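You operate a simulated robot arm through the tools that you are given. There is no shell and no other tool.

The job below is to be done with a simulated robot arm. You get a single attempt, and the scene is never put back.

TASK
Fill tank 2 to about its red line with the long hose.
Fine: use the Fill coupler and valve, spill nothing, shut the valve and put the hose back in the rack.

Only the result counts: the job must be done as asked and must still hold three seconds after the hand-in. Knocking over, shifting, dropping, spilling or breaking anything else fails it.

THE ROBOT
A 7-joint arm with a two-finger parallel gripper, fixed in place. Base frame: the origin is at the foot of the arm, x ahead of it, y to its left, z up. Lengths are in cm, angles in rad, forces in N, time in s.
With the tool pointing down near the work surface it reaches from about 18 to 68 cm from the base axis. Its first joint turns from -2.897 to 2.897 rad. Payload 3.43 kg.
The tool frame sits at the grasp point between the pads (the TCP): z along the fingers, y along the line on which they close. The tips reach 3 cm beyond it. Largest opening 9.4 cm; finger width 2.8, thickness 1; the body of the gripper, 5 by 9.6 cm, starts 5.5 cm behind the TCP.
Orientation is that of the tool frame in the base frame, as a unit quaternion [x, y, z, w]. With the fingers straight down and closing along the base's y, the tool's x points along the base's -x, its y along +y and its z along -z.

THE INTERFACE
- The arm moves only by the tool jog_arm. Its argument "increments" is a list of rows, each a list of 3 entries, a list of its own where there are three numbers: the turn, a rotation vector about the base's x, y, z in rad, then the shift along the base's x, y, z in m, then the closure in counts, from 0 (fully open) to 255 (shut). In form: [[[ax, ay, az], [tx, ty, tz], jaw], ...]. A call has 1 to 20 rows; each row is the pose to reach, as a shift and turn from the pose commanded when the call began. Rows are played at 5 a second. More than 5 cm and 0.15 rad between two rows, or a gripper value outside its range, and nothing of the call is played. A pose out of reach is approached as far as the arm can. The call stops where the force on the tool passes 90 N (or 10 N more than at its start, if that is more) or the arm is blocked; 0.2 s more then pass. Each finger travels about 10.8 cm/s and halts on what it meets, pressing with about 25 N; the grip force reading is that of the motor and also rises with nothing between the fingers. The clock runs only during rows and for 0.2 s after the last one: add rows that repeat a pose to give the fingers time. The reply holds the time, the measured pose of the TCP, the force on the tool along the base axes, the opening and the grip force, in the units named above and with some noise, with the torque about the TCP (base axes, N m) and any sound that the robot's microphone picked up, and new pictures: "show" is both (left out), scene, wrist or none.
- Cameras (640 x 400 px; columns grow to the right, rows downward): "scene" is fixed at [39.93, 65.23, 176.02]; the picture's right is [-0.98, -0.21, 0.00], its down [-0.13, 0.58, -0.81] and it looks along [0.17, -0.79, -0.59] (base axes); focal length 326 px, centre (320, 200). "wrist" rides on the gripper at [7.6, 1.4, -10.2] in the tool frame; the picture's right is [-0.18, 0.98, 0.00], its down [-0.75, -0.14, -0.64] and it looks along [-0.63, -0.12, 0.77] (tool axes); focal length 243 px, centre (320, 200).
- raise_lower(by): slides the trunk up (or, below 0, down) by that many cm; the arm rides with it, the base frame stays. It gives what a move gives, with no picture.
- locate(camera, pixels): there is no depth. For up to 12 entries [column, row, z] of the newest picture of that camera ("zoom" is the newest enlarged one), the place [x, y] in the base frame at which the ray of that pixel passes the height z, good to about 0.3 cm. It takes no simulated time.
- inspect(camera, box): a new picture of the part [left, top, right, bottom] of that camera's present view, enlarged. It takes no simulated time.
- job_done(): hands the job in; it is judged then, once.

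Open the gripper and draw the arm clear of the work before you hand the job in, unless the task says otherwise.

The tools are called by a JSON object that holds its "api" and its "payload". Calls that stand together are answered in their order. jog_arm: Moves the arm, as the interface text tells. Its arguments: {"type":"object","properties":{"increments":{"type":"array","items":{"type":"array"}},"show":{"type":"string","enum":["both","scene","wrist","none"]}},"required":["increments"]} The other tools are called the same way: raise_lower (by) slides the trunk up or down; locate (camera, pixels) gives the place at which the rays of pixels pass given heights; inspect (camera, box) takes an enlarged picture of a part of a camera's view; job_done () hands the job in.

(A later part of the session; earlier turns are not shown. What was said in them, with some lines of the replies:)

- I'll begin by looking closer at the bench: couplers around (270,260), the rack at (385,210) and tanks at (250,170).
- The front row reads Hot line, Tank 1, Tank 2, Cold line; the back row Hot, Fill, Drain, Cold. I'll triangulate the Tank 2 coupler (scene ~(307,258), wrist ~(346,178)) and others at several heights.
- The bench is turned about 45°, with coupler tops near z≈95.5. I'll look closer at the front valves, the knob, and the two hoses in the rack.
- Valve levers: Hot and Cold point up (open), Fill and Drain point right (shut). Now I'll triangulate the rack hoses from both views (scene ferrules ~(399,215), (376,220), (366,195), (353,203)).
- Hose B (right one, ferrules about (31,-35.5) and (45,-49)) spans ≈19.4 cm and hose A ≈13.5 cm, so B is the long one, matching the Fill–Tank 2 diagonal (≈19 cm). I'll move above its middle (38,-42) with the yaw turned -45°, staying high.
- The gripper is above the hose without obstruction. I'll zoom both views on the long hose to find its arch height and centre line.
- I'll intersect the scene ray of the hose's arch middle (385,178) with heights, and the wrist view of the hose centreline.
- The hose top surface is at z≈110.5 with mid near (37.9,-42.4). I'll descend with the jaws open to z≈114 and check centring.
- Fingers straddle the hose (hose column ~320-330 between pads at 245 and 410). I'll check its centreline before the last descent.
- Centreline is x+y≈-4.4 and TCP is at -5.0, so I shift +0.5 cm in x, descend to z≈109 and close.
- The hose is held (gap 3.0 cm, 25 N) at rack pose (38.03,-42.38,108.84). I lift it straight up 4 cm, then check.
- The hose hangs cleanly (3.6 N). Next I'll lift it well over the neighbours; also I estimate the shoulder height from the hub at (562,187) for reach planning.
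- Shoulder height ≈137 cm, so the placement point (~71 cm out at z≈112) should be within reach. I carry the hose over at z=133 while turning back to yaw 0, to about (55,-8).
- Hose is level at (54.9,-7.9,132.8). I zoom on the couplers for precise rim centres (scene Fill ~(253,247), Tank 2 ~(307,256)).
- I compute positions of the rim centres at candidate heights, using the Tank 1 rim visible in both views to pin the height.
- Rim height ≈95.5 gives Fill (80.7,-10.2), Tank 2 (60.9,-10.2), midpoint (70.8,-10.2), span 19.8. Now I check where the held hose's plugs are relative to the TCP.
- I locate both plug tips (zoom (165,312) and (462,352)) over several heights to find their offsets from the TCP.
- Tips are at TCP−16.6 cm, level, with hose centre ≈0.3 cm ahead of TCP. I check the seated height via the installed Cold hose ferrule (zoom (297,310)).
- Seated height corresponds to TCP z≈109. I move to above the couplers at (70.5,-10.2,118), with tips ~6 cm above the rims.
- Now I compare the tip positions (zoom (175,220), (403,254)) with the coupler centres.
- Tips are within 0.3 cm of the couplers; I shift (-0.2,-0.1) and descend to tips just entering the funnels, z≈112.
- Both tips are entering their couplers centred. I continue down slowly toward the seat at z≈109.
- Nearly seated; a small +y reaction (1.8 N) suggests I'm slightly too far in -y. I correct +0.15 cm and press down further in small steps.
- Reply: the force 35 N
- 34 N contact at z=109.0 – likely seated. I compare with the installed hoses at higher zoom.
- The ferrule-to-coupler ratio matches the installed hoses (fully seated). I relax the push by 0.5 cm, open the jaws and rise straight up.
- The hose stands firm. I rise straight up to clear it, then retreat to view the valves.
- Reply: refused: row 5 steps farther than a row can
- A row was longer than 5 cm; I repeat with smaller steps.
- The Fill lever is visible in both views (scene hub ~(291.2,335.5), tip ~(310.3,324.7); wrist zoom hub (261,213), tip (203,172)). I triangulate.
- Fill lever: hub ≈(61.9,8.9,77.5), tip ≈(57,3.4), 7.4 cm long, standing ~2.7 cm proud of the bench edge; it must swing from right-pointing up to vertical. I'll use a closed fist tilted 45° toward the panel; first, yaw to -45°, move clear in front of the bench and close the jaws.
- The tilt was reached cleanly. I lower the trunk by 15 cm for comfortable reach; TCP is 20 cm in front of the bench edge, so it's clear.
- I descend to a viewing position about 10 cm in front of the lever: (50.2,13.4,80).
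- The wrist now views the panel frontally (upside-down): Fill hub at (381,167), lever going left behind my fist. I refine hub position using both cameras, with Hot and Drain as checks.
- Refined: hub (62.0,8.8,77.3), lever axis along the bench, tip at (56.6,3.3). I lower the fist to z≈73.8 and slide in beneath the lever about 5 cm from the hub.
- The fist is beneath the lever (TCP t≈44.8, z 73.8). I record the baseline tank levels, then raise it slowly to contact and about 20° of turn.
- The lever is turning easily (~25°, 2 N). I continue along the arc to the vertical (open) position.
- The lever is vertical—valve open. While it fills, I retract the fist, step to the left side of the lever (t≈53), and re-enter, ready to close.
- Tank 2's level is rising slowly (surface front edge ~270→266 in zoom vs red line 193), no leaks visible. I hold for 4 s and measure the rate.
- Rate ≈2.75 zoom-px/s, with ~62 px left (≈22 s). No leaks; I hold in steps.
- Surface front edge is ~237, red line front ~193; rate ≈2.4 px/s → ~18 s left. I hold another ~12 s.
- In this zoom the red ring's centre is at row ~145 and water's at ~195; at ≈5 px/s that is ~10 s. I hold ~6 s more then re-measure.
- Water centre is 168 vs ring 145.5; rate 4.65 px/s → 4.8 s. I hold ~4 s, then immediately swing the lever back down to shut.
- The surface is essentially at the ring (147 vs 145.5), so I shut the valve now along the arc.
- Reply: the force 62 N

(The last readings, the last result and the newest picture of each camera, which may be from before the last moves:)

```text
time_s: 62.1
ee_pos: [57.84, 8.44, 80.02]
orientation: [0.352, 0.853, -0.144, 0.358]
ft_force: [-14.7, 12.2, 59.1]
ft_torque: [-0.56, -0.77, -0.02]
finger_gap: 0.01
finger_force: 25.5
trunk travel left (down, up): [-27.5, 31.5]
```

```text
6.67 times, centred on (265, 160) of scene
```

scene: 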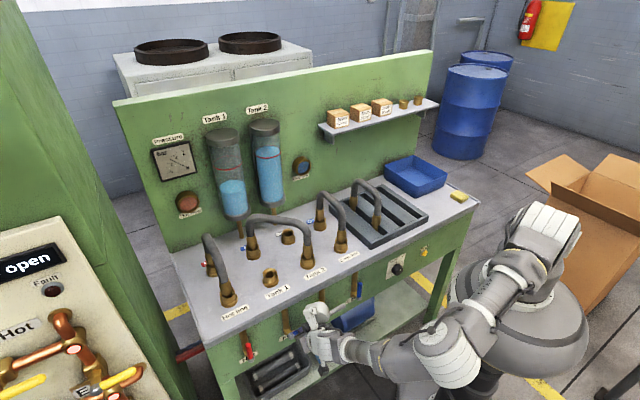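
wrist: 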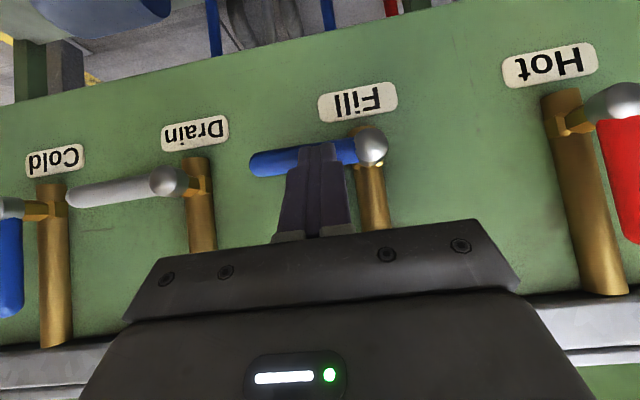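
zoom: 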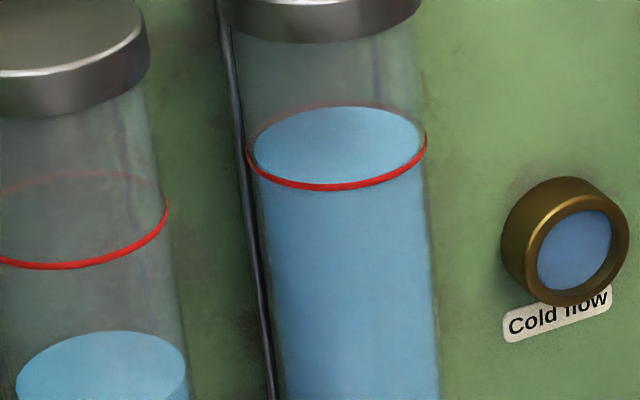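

The lever is against its stop and parallel to the shut Drain lever. I lift off, back out from the panel and check that the level holds.

{"api": "jog_arm", "payload": {"increments": [[[0, 0, 0], [0, 0, 0.01], 255], [[0, 0, 0], [-0.003, 0.003, 0.015], 255], [[0, 0, 0], [-0.035, 0.035, 0.015], 255], [[0, 0, 0], [-0.07, 0.07, 0.02], 255], [[0, 0, 0], [-0.1, 0.1, 0.03], 255], [[0, 0, 0], [-0.1, 0.1, 0.03], 255], [[0, 0, 0], [-0.1, 0.1, 0.03], 255], [[0, 0, 0], [-0.1, 0.1, 0.03], 255], [[0, 0, 0], [-0.1, 0.1, 0.03], 255], [[0, 0, 0], [-0.1, 0.1, 0.03], 255]]}}

{"api": "inspect", "payload": {"camera": "scene", "box": [240, 260, 380, 360]}}

{"api": "inspect", "payload": {"camera": "scene", "box": [230, 130, 300, 190]}}

{"api": "inspect", "payload": {"camera": "scene", "box": [145, 125, 215, 220]}}

```text
time_s: 64.3
ee_pos: [47.68, 18.24, 82.45]
orientation: [0.354, 0.854, -0.146, 0.353]
ft_force: [-0.5, -0.1, 0.3]
ft_torque: [0.0, 0.02, -0.03]
finger_gap: 0.04
finger_force: 24.8
trunk travel left (down, up): [-27.5, 31.5]
```

scene: 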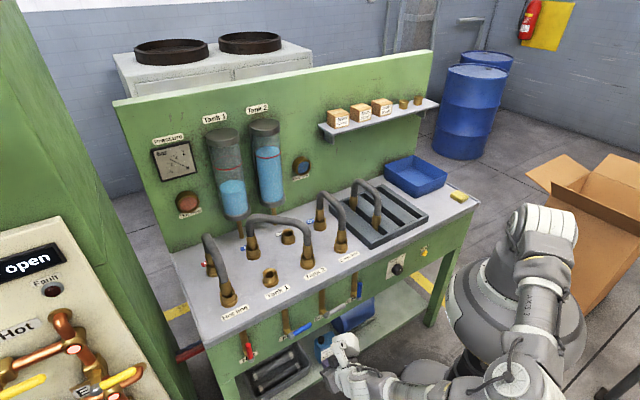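
wrist: 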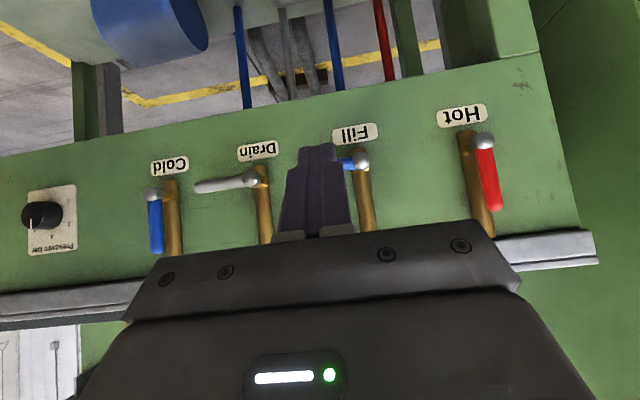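

```text
4.00 times, centred on (310, 310) of scene
```

zoom: 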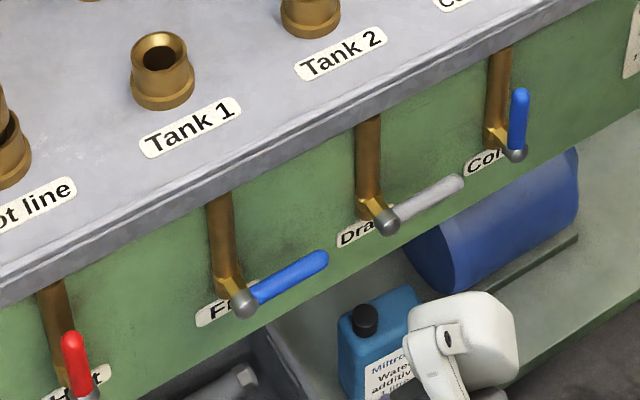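

```text
6.67 times, centred on (265, 160) of scene
```

zoom: 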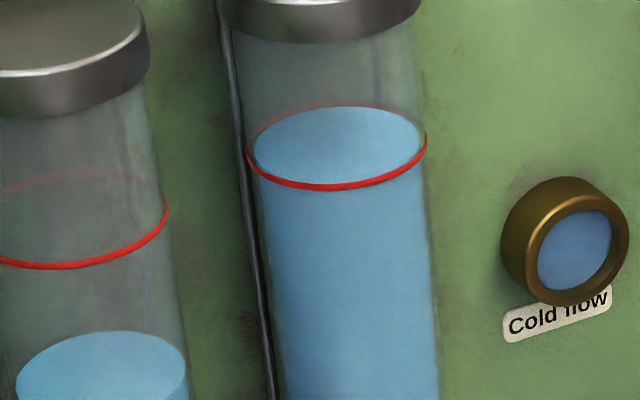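

```text
4.21 times, centred on (180, 172) of scene
```

zoom: 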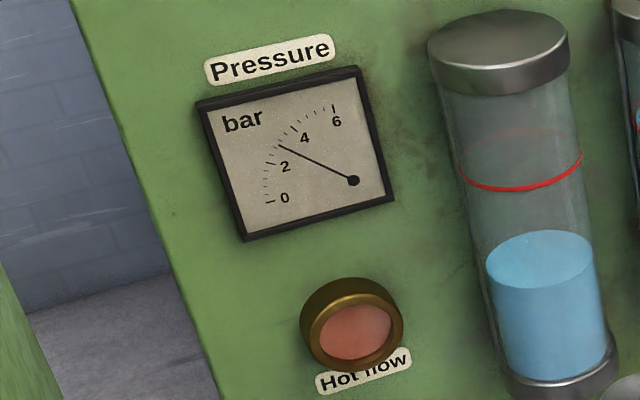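

Fill lever is back exactly as at the start, level steady at the line, gauge unchanged (line pressure; Bleed not needed). I raise the trunk back by 15 cm and then lift the tool.

{"api": "raise_lower", "payload": {"by": 15}}

{"api": "jog_arm", "payload": {"increments": [[[0, 0, 0], [-0.01, -0.006, 0.045], 255], [[0, 0, 0], [-0.02, -0.012, 0.09], 255], [[0, 0, 0], [-0.03, -0.02, 0.135], 255], [[0, 0, 0], [-0.04, -0.027, 0.18], 255], [[0, 0, 0], [-0.052, -0.033, 0.225], 255], [[0, 0, 0], [-0.052, -0.033, 0.27], 255], [[0, 0, 0], [-0.052, -0.033, 0.28], 255], [[0.1, 0.1, 0], [-0.052, -0.033, 0.28], 255], [[0.2, 0.2, 0], [-0.052, -0.033, 0.28], 255], [[0.3, 0.3, 0], [-0.052, -0.033, 0.28], 255], [[0.4, 0.4, 0], [-0.052, -0.033, 0.28], 200], [[0.5, 0.5, 0], [-0.052, -0.033, 0.28], 100], [[0.555, 0.555, 0], [-0.052, -0.033, 0.28], 0], [[0.555, 0.555, 0], [-0.052, -0.033, 0.28], 0]], "show": "scene"}}

```text
time_s: 66.1
ee_pos: [47.62, 18.09, 97.48]
orientation: [0.354, 0.853, -0.147, 0.353]
ft_force: [0.3, -1.3, -0.5]
ft_torque: [0.0, 0.03, 0.01]
finger_gap: 0.0
finger_force: 25.2
trunk travel left (down, up): [-42.5, 16.5]
```

```text
time_s: 69.1
ee_pos: [42.4, 15.05, 125.44]
orientation: [0.383, 0.924, 0.0, -0.001]
ft_force: [0.2, 0.6, 0.8]
ft_torque: [-0.02, 0.0, 0.01]
finger_gap: 9.4
finger_force: 0.0
trunk travel left (down, up): [-42.5, 16.5]
```

scene: 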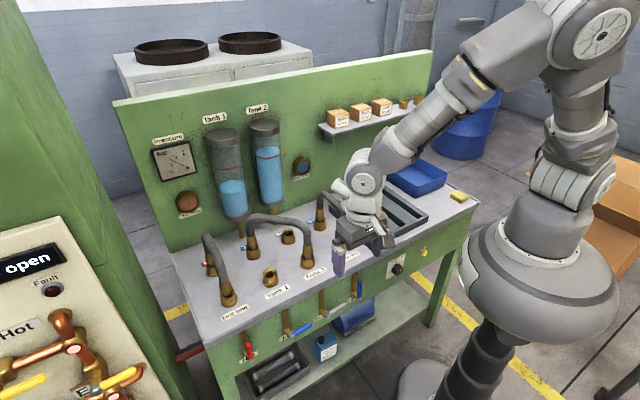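

Tool is vertical, jaws open. I reverse the yaw and move back to (50,0,132), then over the hose at z≈127.

{"api": "jog_arm", "payload": {"increments": [[[0, 0, 0.12], [0.011, -0.022, 0.01], 0], [[0, 0, 0.24], [0.022, -0.044, 0.02], 0], [[0, 0, 0.36], [0.033, -0.066, 0.03], 0], [[0, 0, 0.48], [0.044, -0.088, 0.04], 0], [[0, 0, 0.6], [0.055, -0.11, 0.05], 0], [[0, 0, 0.7], [0.066, -0.132, 0.06], 0], [[0, 0, 0.785], [0.076, -0.15, 0.067], 0], [[0, 0, 0.785], [0.116, -0.172, 0.067], 0], [[0, 0, 0.785], [0.156, -0.194, 0.06], 0], [[0, 0, 0.785], [0.196, -0.216, 0.05], 0], [[0, 0, 0.785], [0.236, -0.238, 0.03], 0], [[0, 0, 0.785], [0.28, -0.252, 0.015], 0], [[0, 0, 0.785], [0.28, -0.252, 0.015], 0]]}}

{"api": "inspect", "payload": {"camera": "scene", "box": [225, 150, 345, 280]}}

```text
time_s: 71.9
ee_pos: [70.4, -10.41, 126.67]
orientation: [0.0, 1.0, 0.0, 0.0]
ft_force: [-0.3, -0.4, -0.2]
ft_torque: [-0.02, -0.05, -0.01]
finger_gap: 9.39
finger_force: 0.0
trunk travel left (down, up): [-42.5, 16.5]
```

scene: 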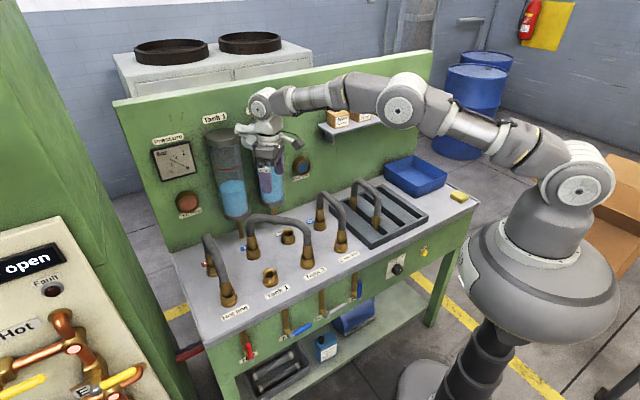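
wrist: 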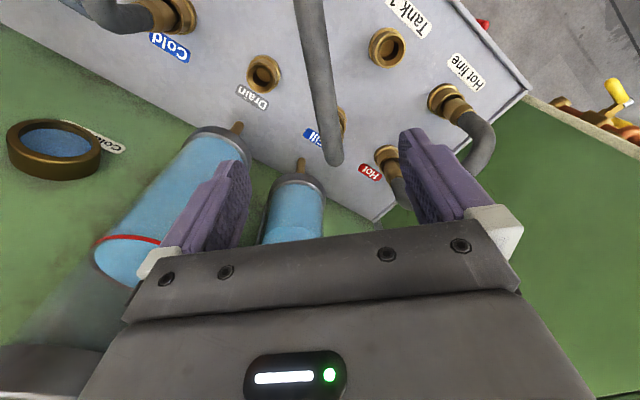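

```text
3.08 times, centred on (285, 215) of scene
```

zoom: 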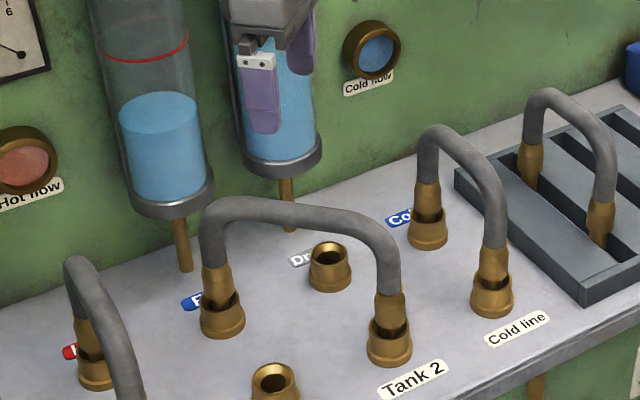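

Aligned above the hose as before. I descend straight to z≈109.2 and grip.

{"api": "jog_arm", "payload": {"increments": [[[0, 0, 0], [0, 0.002, -0.045], 0], [[0, 0, 0], [0, 0.002, -0.09], 0], [[0, 0, 0], [0, 0.002, -0.13], 0], [[0, 0, 0], [0, 0.002, -0.16], 0], [[0, 0, 0], [0, 0.002, -0.174], 0], [[0, 0, 0], [0, 0.002, -0.174], 0], [[0, 0, 0], [0, 0.002, -0.174], 120], [[0, 0, 0], [0, 0.002, -0.174], 200], [[0, 0, 0], [0, 0.002, -0.174], 255], [[0, 0, 0], [0, 0.002, -0.174], 255], [[0, 0, 0], [0, 0.002, -0.174], 255]]}}

{"api": "inspect", "payload": {"camera": "scene", "box": [225, 180, 345, 280]}}

```text
time_s: 74.3
ee_pos: [70.45, -10.22, 109.42]
orientation: [0.0, 1.0, 0.0, 0.001]
ft_force: [0.2, -0.6, 0.4]
ft_torque: [0.01, -0.04, -0.01]
finger_gap: 3.0
finger_force: 25.3
trunk travel left (down, up): [-42.5, 16.5]
```

scene: 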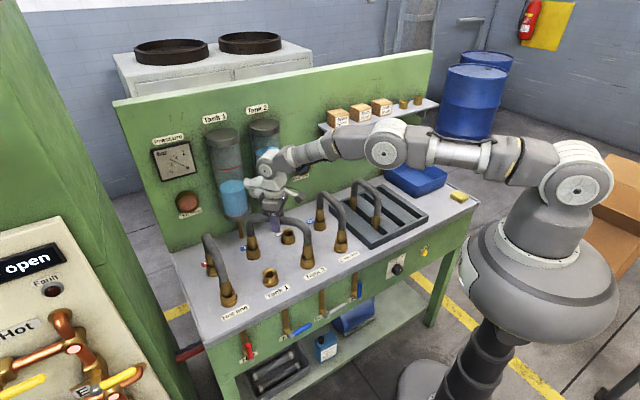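
wrist: 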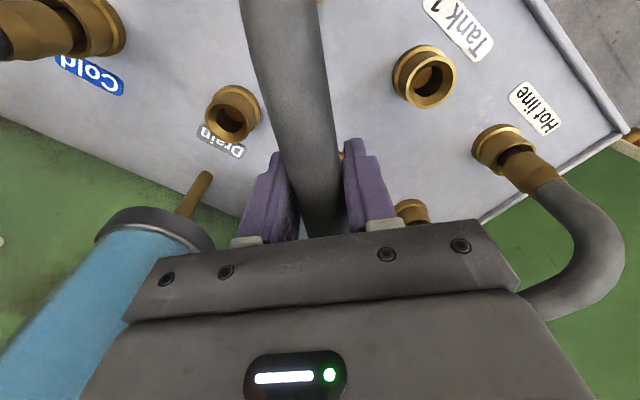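

```text
4.00 times, centred on (285, 230) of scene
```

zoom: 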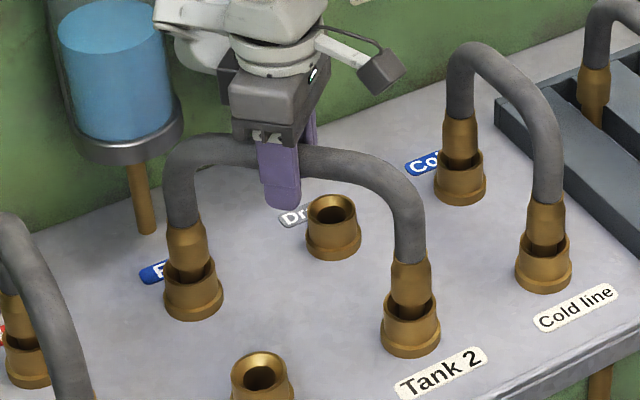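

The hose is gripped (3.0 cm). I pull it straight up slowly.

{"api": "jog_arm", "payload": {"increments": [[[0, 0, 0], [0, 0, 0.005], 255], [[0, 0, 0], [0, 0, 0.01], 255], [[0, 0, 0], [0, 0, 0.018], 255], [[0, 0, 0], [0, 0, 0.028], 255], [[0, 0, 0], [0, 0, 0.04], 255], [[0, 0, 0], [0, 0, 0.06], 255], [[0, 0, 0], [0, 0, 0.09], 255], [[0, 0, 0], [0, 0, 0.09], 255]]}}

{"api": "inspect", "payload": {"camera": "scene", "box": [225, 180, 345, 280]}}

```text
time_s: 76.1
ee_pos: [70.58, -10.01, 118.53]
orientation: [0.0, 1.0, 0.001, -0.001]
ft_force: [0.5, 0.3, -2.9]
ft_torque: [0.0, 0.05, 0.0]
finger_gap: 2.99
finger_force: 25.2
trunk travel left (down, up): [-42.5, 16.5]
```

scene: 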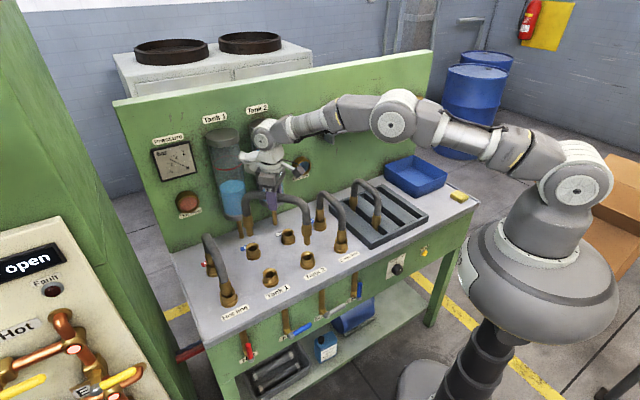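
wrist: 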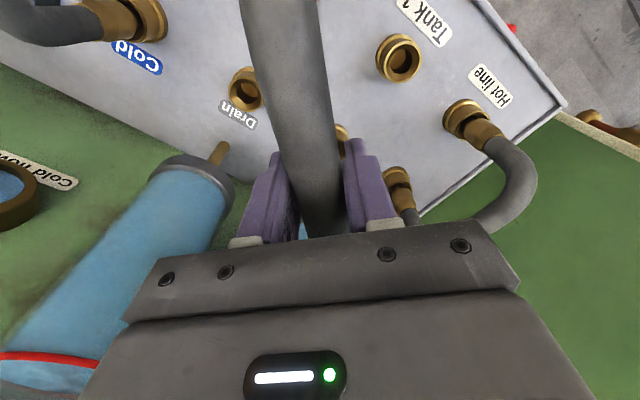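

```text
4.00 times, centred on (285, 230) of scene
```

zoom: 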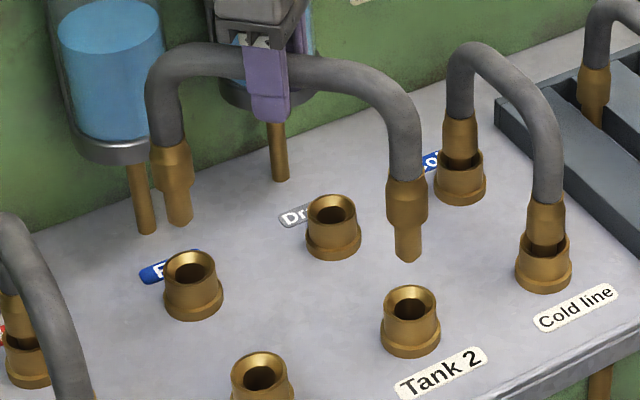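

It came out cleanly with no spill. I carry it back by the same route to (54.9,-7.9,133).

{"api": "jog_arm", "payload": {"increments": [[[0, 0, 0], [-0.03, 0.005, 0.03], 255], [[0, 0, 0], [-0.06, 0.01, 0.06], 255], [[0, 0, 0], [-0.09, 0.013, 0.09], 255], [[0, 0, 0], [-0.12, 0.017, 0.12], 255], [[0, 0, 0], [-0.157, 0.021, 0.146], 255], [[0, 0, 0], [-0.157, 0.021, 0.146], 255]], "show": "none"}}

{"api": "jog_arm", "payload": {"increments": [[[0, 0, -0.08], [-0.017, -0.034, 0], 255], [[0, 0, -0.16], [-0.034, -0.068, 0], 255], [[0, 0, -0.24], [-0.051, -0.102, 0], 255], [[0, 0, -0.32], [-0.068, -0.136, 0], 255], [[0, 0, -0.4], [-0.085, -0.17, 0], 255], [[0, 0, -0.48], [-0.102, -0.204, 0], 255], [[0, 0, -0.56], [-0.119, -0.238, 0], 255], [[0, 0, -0.64], [-0.136, -0.272, 0], 255], [[0, 0, -0.72], [-0.153, -0.306, 0], 255], [[0, 0, -0.785], [-0.168, -0.345, 0], 255], [[0, 0, -0.785], [-0.168, -0.345, 0], 255]]}}

{"api": "inspect", "payload": {"camera": "scene", "box": [335, 105, 455, 245]}}

```text
time_s: 77.5
ee_pos: [54.69, -8.2, 133.1]
orientation: [0.0, 1.0, 0.0, 0.0]
ft_force: [0.2, -0.3, -3.1]
ft_torque: [0.02, 0.03, 0.0]
finger_gap: 2.99
finger_force: 25.7
trunk travel left (down, up): [-42.5, 16.5]
```

```text
time_s: 79.9
ee_pos: [38.2, -42.34, 133.23]
orientation: [0.384, 0.923, 0.0, 0.0]
ft_force: [0.5, 0.0, -3.4]
ft_torque: [-0.01, 0.0, 0.01]
finger_gap: 2.98
finger_force: 24.7
trunk travel left (down, up): [-42.5, 16.5]
```

scene: 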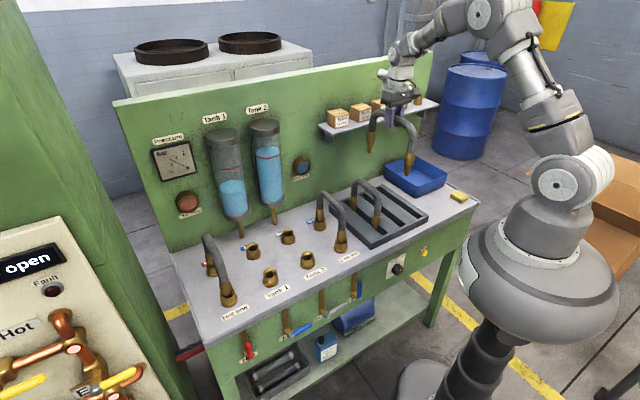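
wrist: 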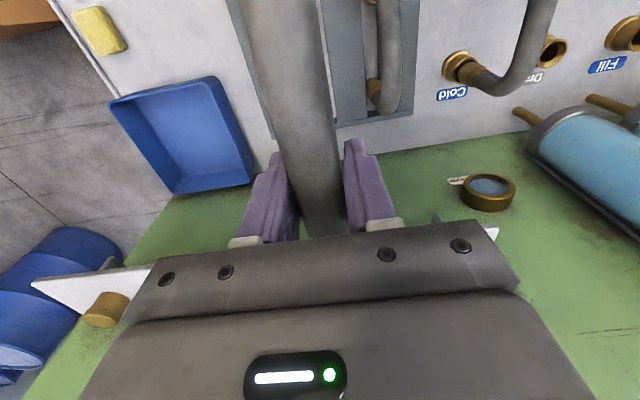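

```text
2.86 times, centred on (395, 175) of scene
```

zoom: 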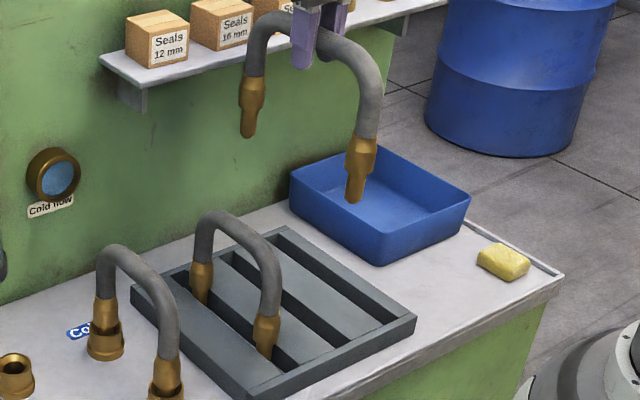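

Positioned over the rack. I descend to z≈115.5 (tips a few cm above the rack) and check the alignment with the slot.

{"api": "jog_arm", "payload": {"increments": [[[0, 0, 0], [-0.001, 0, -0.045], 255], [[0, 0, 0], [-0.001, 0, -0.09], 255], [[0, 0, 0], [-0.001, 0, -0.13], 255], [[0, 0, 0], [-0.001, 0, -0.165], 255], [[0, 0, 0], [-0.001, 0, -0.178], 255], [[0, 0, 0], [-0.001, 0, -0.178], 255]]}}

{"api": "inspect", "payload": {"camera": "scene", "box": [335, 145, 445, 245]}}

{"api": "inspect", "payload": {"camera": "wrist", "box": [180, 0, 480, 200]}}

```text
time_s: 81.3
ee_pos: [37.8, -42.31, 115.48]
orientation: [0.383, 0.924, -0.001, 0.0]
ft_force: [0.2, 0.6, -2.7]
ft_torque: [-0.01, 0.02, 0.0]
finger_gap: 2.97
finger_force: 24.8
trunk travel left (down, up): [-42.5, 16.5]
```

scene: 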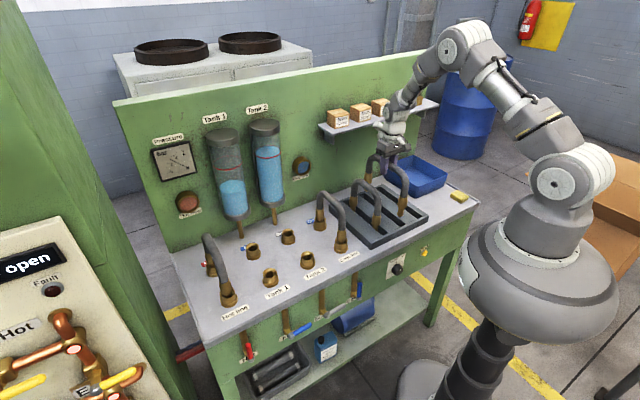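
wrist: 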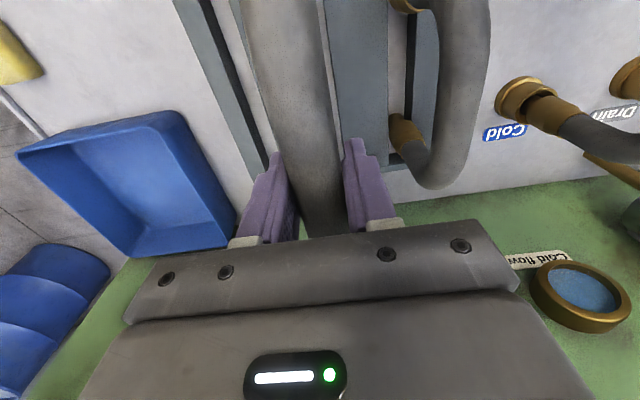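

```text
4.00 times, centred on (390, 195) of scene
```

zoom: 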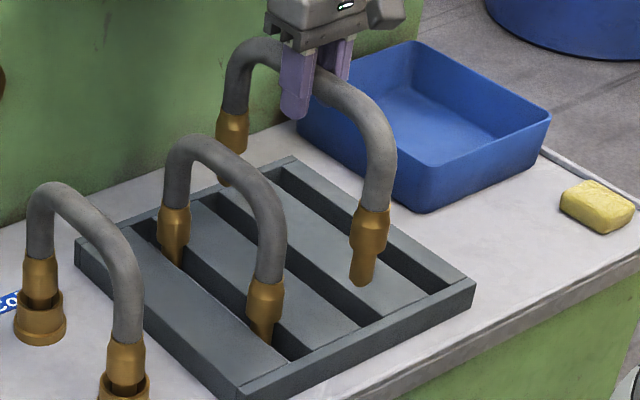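

```text
2.00 times, centred on (330, 100) of wrist
```

zoom: 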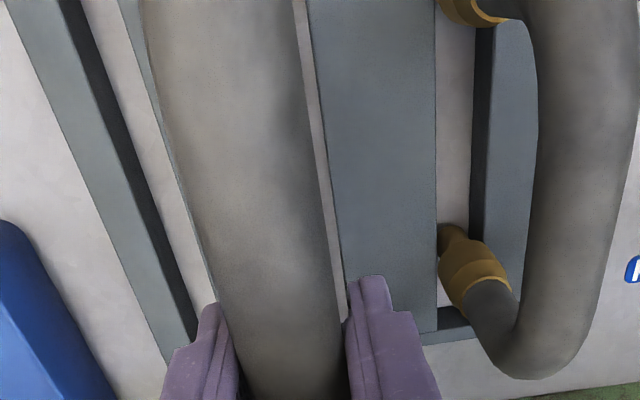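

I check the tip location (zoom (363,281)) and the slot edges at the rack-top height.

{"api": "inspect", "payload": {"camera": "scene", "box": [340, 175, 420, 240]}}

{"api": "locate", "payload": {"camera": "scene", "pixels": [[400.7, 215.3, 98.5], [400.7, 215.3, 99], [366.5, 191, 98.5], [366.5, 191, 99]]}}

```text
6.15 times, centred on (380, 208) of scene
```

zoom: 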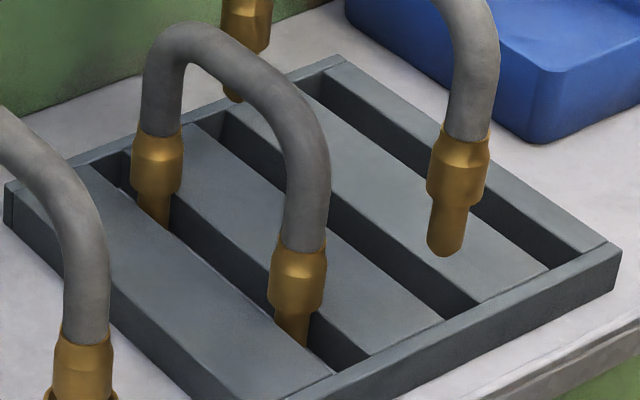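

```text
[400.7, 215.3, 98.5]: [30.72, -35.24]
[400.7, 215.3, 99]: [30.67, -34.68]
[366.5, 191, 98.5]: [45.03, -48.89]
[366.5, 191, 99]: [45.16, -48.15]
```

Now the slot edges: front end left (443,320), right (481,304); back end left (226,118), right (258,105) in this zoom.

{"api": "locate", "payload": {"camera": "zoom", "pixels": [[443, 320, 94.5], [481, 304, 94.5], [226, 116, 94.5], [331, 228, 94.5], [360, 200, 94.5], [446, 250, 98.7], [368, 355, 94.5], [332, 374, 94.5], [550, 268, 94.5], [608, 242, 94.5]]}}

```text
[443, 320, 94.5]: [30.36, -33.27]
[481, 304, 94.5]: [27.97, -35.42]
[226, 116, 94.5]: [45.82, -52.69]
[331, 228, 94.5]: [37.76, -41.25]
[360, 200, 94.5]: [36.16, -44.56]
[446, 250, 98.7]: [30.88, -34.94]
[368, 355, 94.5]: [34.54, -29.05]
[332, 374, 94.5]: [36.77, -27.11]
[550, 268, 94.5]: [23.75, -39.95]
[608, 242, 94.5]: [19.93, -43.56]
```

The tips line up with the middle slot (x+y≈-4.4, slot 3.2 cm wide vs ~2 cm tips). I nudge +0.2/-0.1 cm and lower gently to just above the seat.

{"api": "jog_arm", "payload": {"increments": [[[0, 0, 0], [0.002, -0.001, -0.015], 255], [[0, 0, 0], [0.002, -0.001, -0.03], 255], [[0, 0, 0], [0.002, -0.001, -0.042], 255], [[0, 0, 0], [0.002, -0.001, -0.052], 255], [[0, 0, 0], [0.002, -0.001, -0.059], 255], [[0, 0, 0], [0.002, -0.001, -0.059], 255]]}}

{"api": "inspect", "payload": {"camera": "scene", "box": [335, 145, 445, 245]}}

```text
time_s: 82.7
ee_pos: [38.13, -42.54, 109.55]
orientation: [0.383, 0.924, 0.0, 0.0]
ft_force: [0.0, 0.6, -3.3]
ft_torque: [-0.02, -0.01, -0.01]
finger_gap: 2.99
finger_force: 25.6
trunk travel left (down, up): [-42.5, 16.5]
```

scene: 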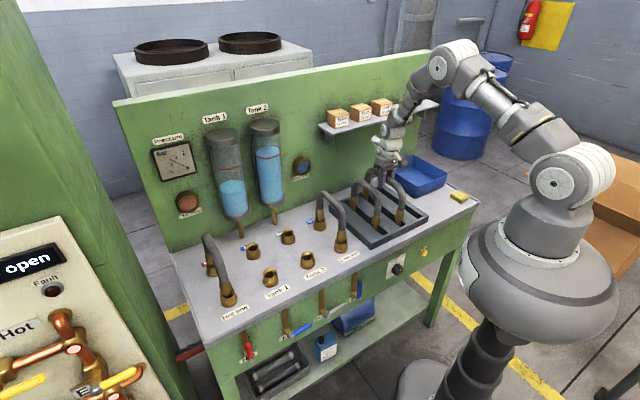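
wrist: 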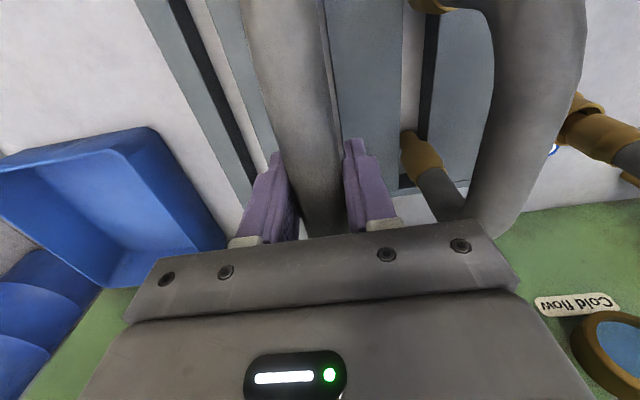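

```text
4.00 times, centred on (390, 195) of scene
```

zoom: 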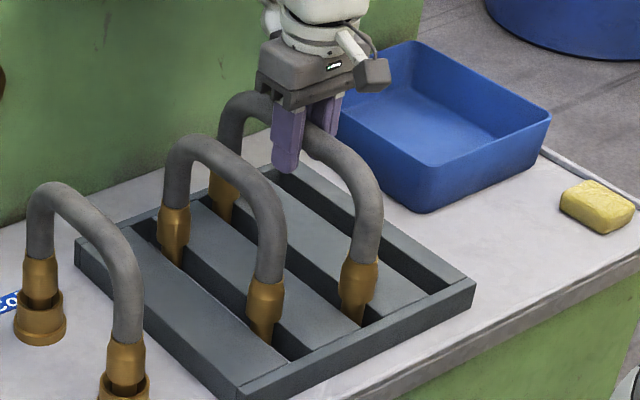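

Tips are in the slot without contact force. I lower in tiny steps until the hose's weight is taken up by the rack.

{"api": "jog_arm", "payload": {"increments": [[[0, 0, 0], [0, 0, -0.002], 255], [[0, 0, 0], [0, 0, -0.003], 255], [[0, 0, 0], [0, 0, -0.004], 255], [[0, 0, 0], [0, 0, -0.004], 255]]}}

```text
time_s: 83.7
ee_pos: [37.91, -42.53, 109.09]
orientation: [0.383, 0.924, 0.0, 0.0]
ft_force: [-1.0, 1.8, 2.4]
ft_torque: [0.12, 0.03, 0.02]
finger_gap: 3.01
finger_force: 25.2
trunk travel left (down, up): [-42.5, 16.5]
```

scene: 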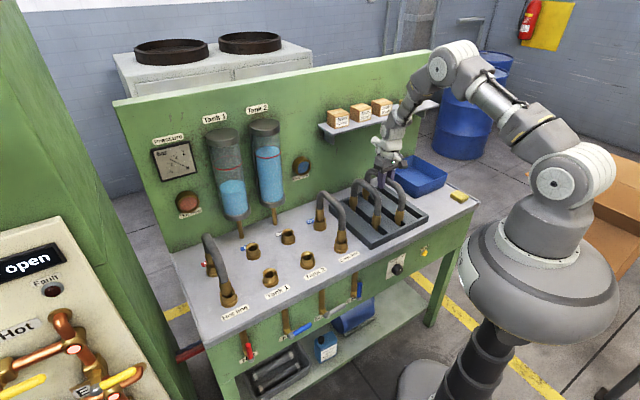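
wrist: 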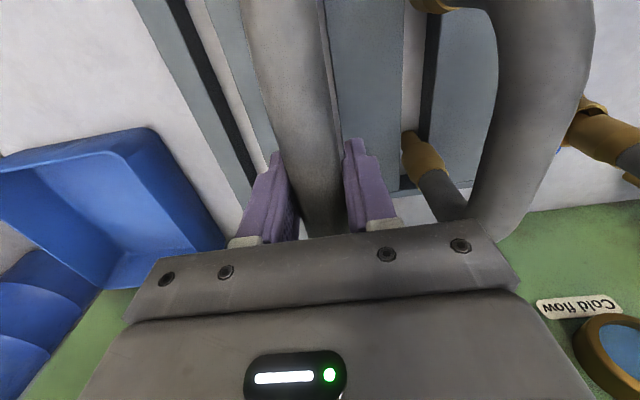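

The rack now carries the hose (+5.5 N change) at z≈109.1, matching the original seat. I press 1 mm more to make both tips seat and look before releasing.

{"api": "jog_arm", "payload": {"increments": [[[0, 0, 0], [0, 0, -0.001], 255], [[0, 0, 0], [0, 0, -0.001], 255]], "show": "scene"}}

{"api": "inspect", "payload": {"camera": "scene", "box": [340, 165, 430, 240]}}

```text
time_s: 84.3
ee_pos: [38.06, -42.68, 109.09]
orientation: [0.383, 0.924, 0.0, 0.001]
ft_force: [-0.3, -0.8, 18.8]
ft_torque: [0.15, 0.21, 0.02]
finger_gap: 3.01
finger_force: 25.2
trunk travel left (down, up): [-42.5, 16.5]
```

scene: 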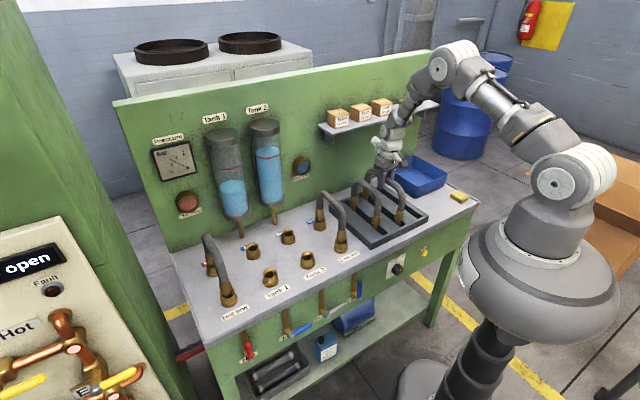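

```text
5.33 times, centred on (385, 202) of scene
```

zoom: 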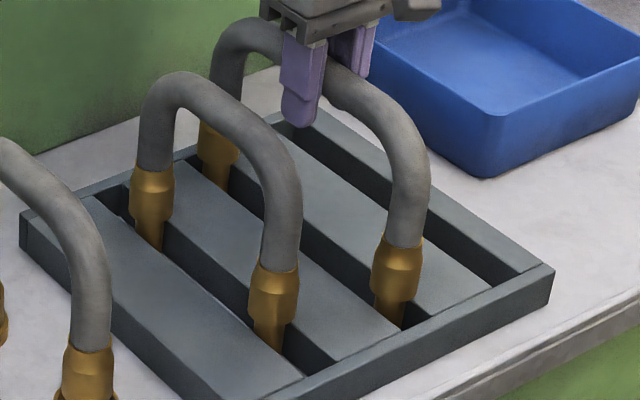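

It's seated like the short hose. I relax the push and open the jaws partway first to confirm that it stands.

{"api": "jog_arm", "payload": {"increments": [[[0, 0, 0], [0, 0, 0.0012], 255], [[0, 0, 0], [0, 0, 0.0012], 255], [[0, 0, 0], [0, 0, 0.0012], 160], [[0, 0, 0], [0, 0, 0.0012], 130], [[0, 0, 0], [0, 0, 0.0012], 120], [[0, 0, 0], [0, 0, 0.0012], 120]]}}

{"api": "inspect", "payload": {"camera": "scene", "box": [340, 165, 430, 240]}}

```text
time_s: 85.7
ee_pos: [38.12, -42.66, 108.96]
orientation: [0.383, 0.924, 0.0, 0.0]
ft_force: [-0.8, -1.0, 0.5]
ft_torque: [-0.01, 0.0, 0.0]
finger_gap: 4.98
finger_force: 0.0
trunk travel left (down, up): [-42.5, 16.5]
```

scene: 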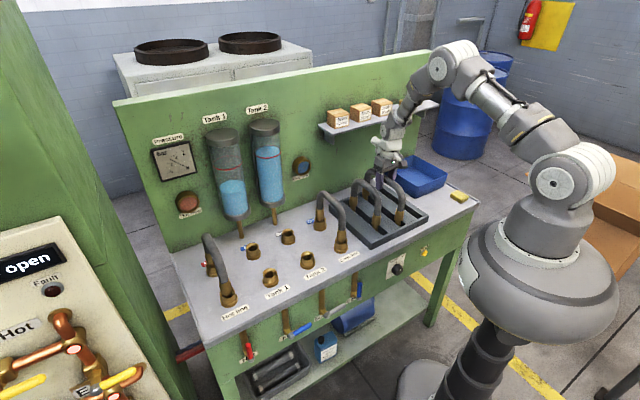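
wrist: 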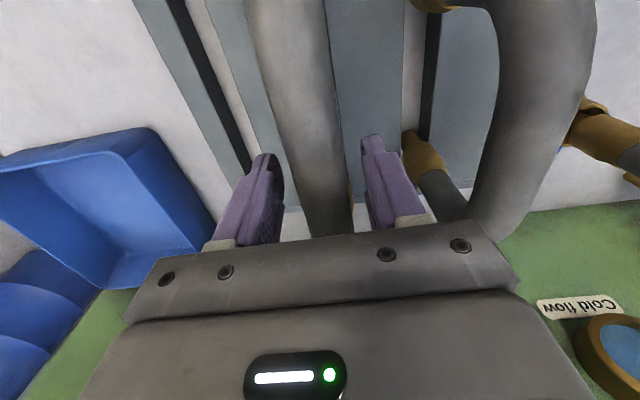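

```text
5.33 times, centred on (385, 202) of scene
```

zoom: 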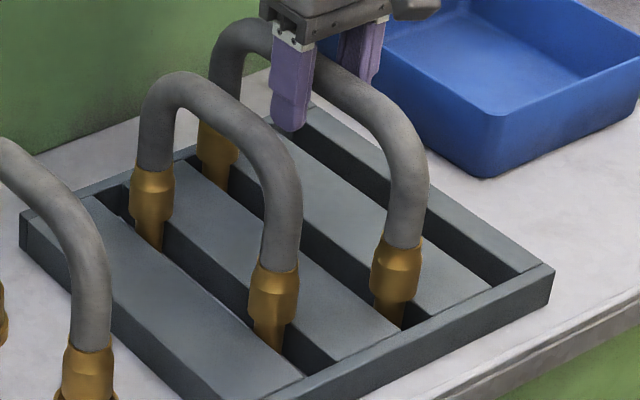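

The hose stands free in its slot. I open fully and rise straight up, then move clear.

{"api": "jog_arm", "payload": {"increments": [[[0, 0, 0], [0, 0, 0.0012], 40], [[0, 0, 0], [0, 0, 0.0012], 20], [[0, 0, 0], [0, 0, 0.03], 20], [[0, 0, 0], [0, 0, 0.07], 20], [[0, 0, 0], [0, 0, 0.11], 0], [[0, 0, 0], [0, 0, 0.15], 0], [[0, 0, 0], [0, 0, 0.19], 0], [[0, 0, 0], [-0.02, 0.03, 0.21], 0], [[0, 0, 0], [-0.04, 0.07, 0.22], 0], [[0, 0, 0], [-0.06, 0.11, 0.22], 0], [[0, 0, 0], [-0.08, 0.15, 0.22], 0], [[0, 0, 0], [-0.1, 0.19, 0.22], 0], [[0, 0, 0], [-0.1, 0.23, 0.22], 0], [[0, 0, 0], [-0.1, 0.27, 0.22], 0], [[0, 0, 0], [-0.1, 0.27, 0.22], 0]]}}

{"api": "inspect", "payload": {"camera": "scene", "box": [340, 165, 430, 240]}}

{"api": "inspect", "payload": {"camera": "scene", "box": [195, 100, 315, 220]}}

{"api": "inspect", "payload": {"camera": "scene", "box": [180, 220, 380, 345]}}

```text
time_s: 88.9
ee_pos: [27.97, -15.5, 130.94]
orientation: [0.383, 0.924, 0.0, 0.0]
ft_force: [0.1, 0.5, 0.1]
ft_torque: [-0.02, 0.01, -0.01]
finger_gap: 9.41
finger_force: 0.1
trunk travel left (down, up): [-42.5, 16.5]
```

scene: 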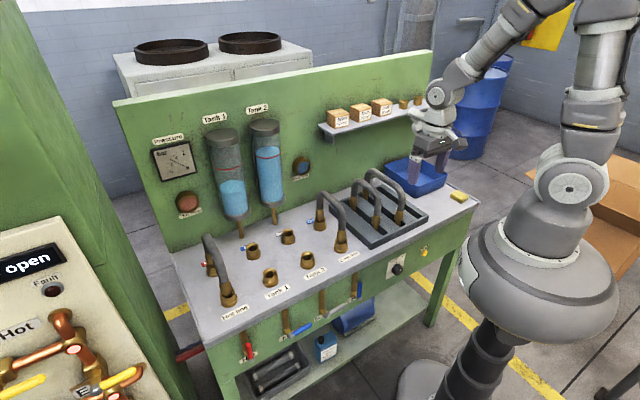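
wrist: 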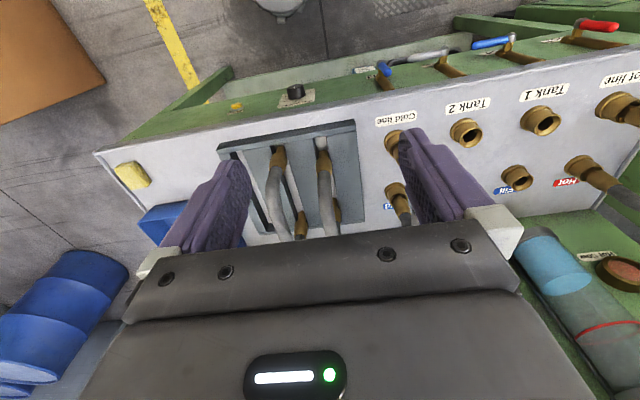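

```text
5.33 times, centred on (385, 202) of scene
```

zoom: 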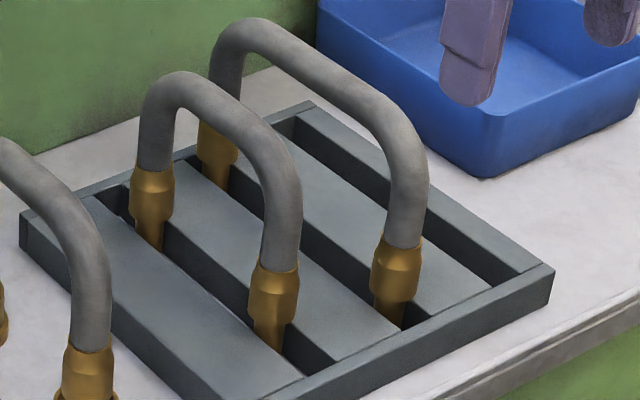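

```text
3.33 times, centred on (255, 160) of scene
```

zoom: 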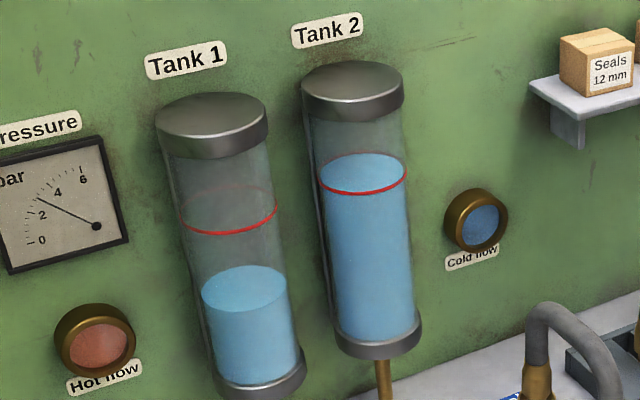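

```text
3.20 times, centred on (280, 282) of scene
```

zoom: 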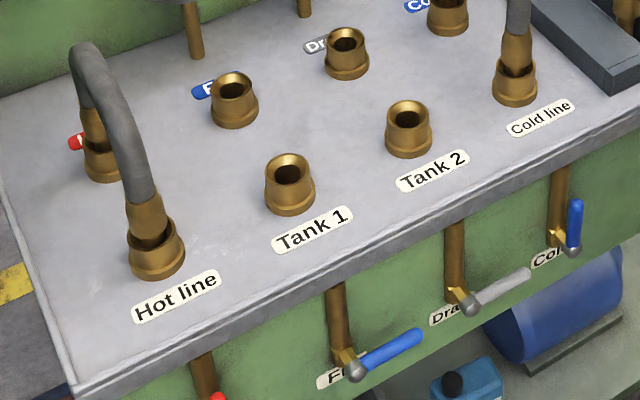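

Everything checks out: Tank 2's surface sits on the red ring, the Fill lever is shut, the bench is dry, the long hose stands in its slot, and the arm is clear with its jaws open. I hand the job in.

{"api": "job_done", "payload": {}}

```text
The job is handed in.
```

Tank 2 is filled to its red line through the long hose, using the Fill coupler and the Fill valve. I saw no spill at any point, and the level has held since the valve was shut.

- **Valve:** the Fill lever is back against its stop in the shut position, the same as at the start.
- **Hose:** the long hose is back in its original slot in the rack, standing freely.
- **Rest of the bench:** the Hot and Cold hoses and their valves, the Drain valve, the pressure knob and the Bleed button were not touched.
- **Arm:** the gripper is open and the arm is clear of the bench.

The job is handed in; the reply confirmed that but gave no verdict.
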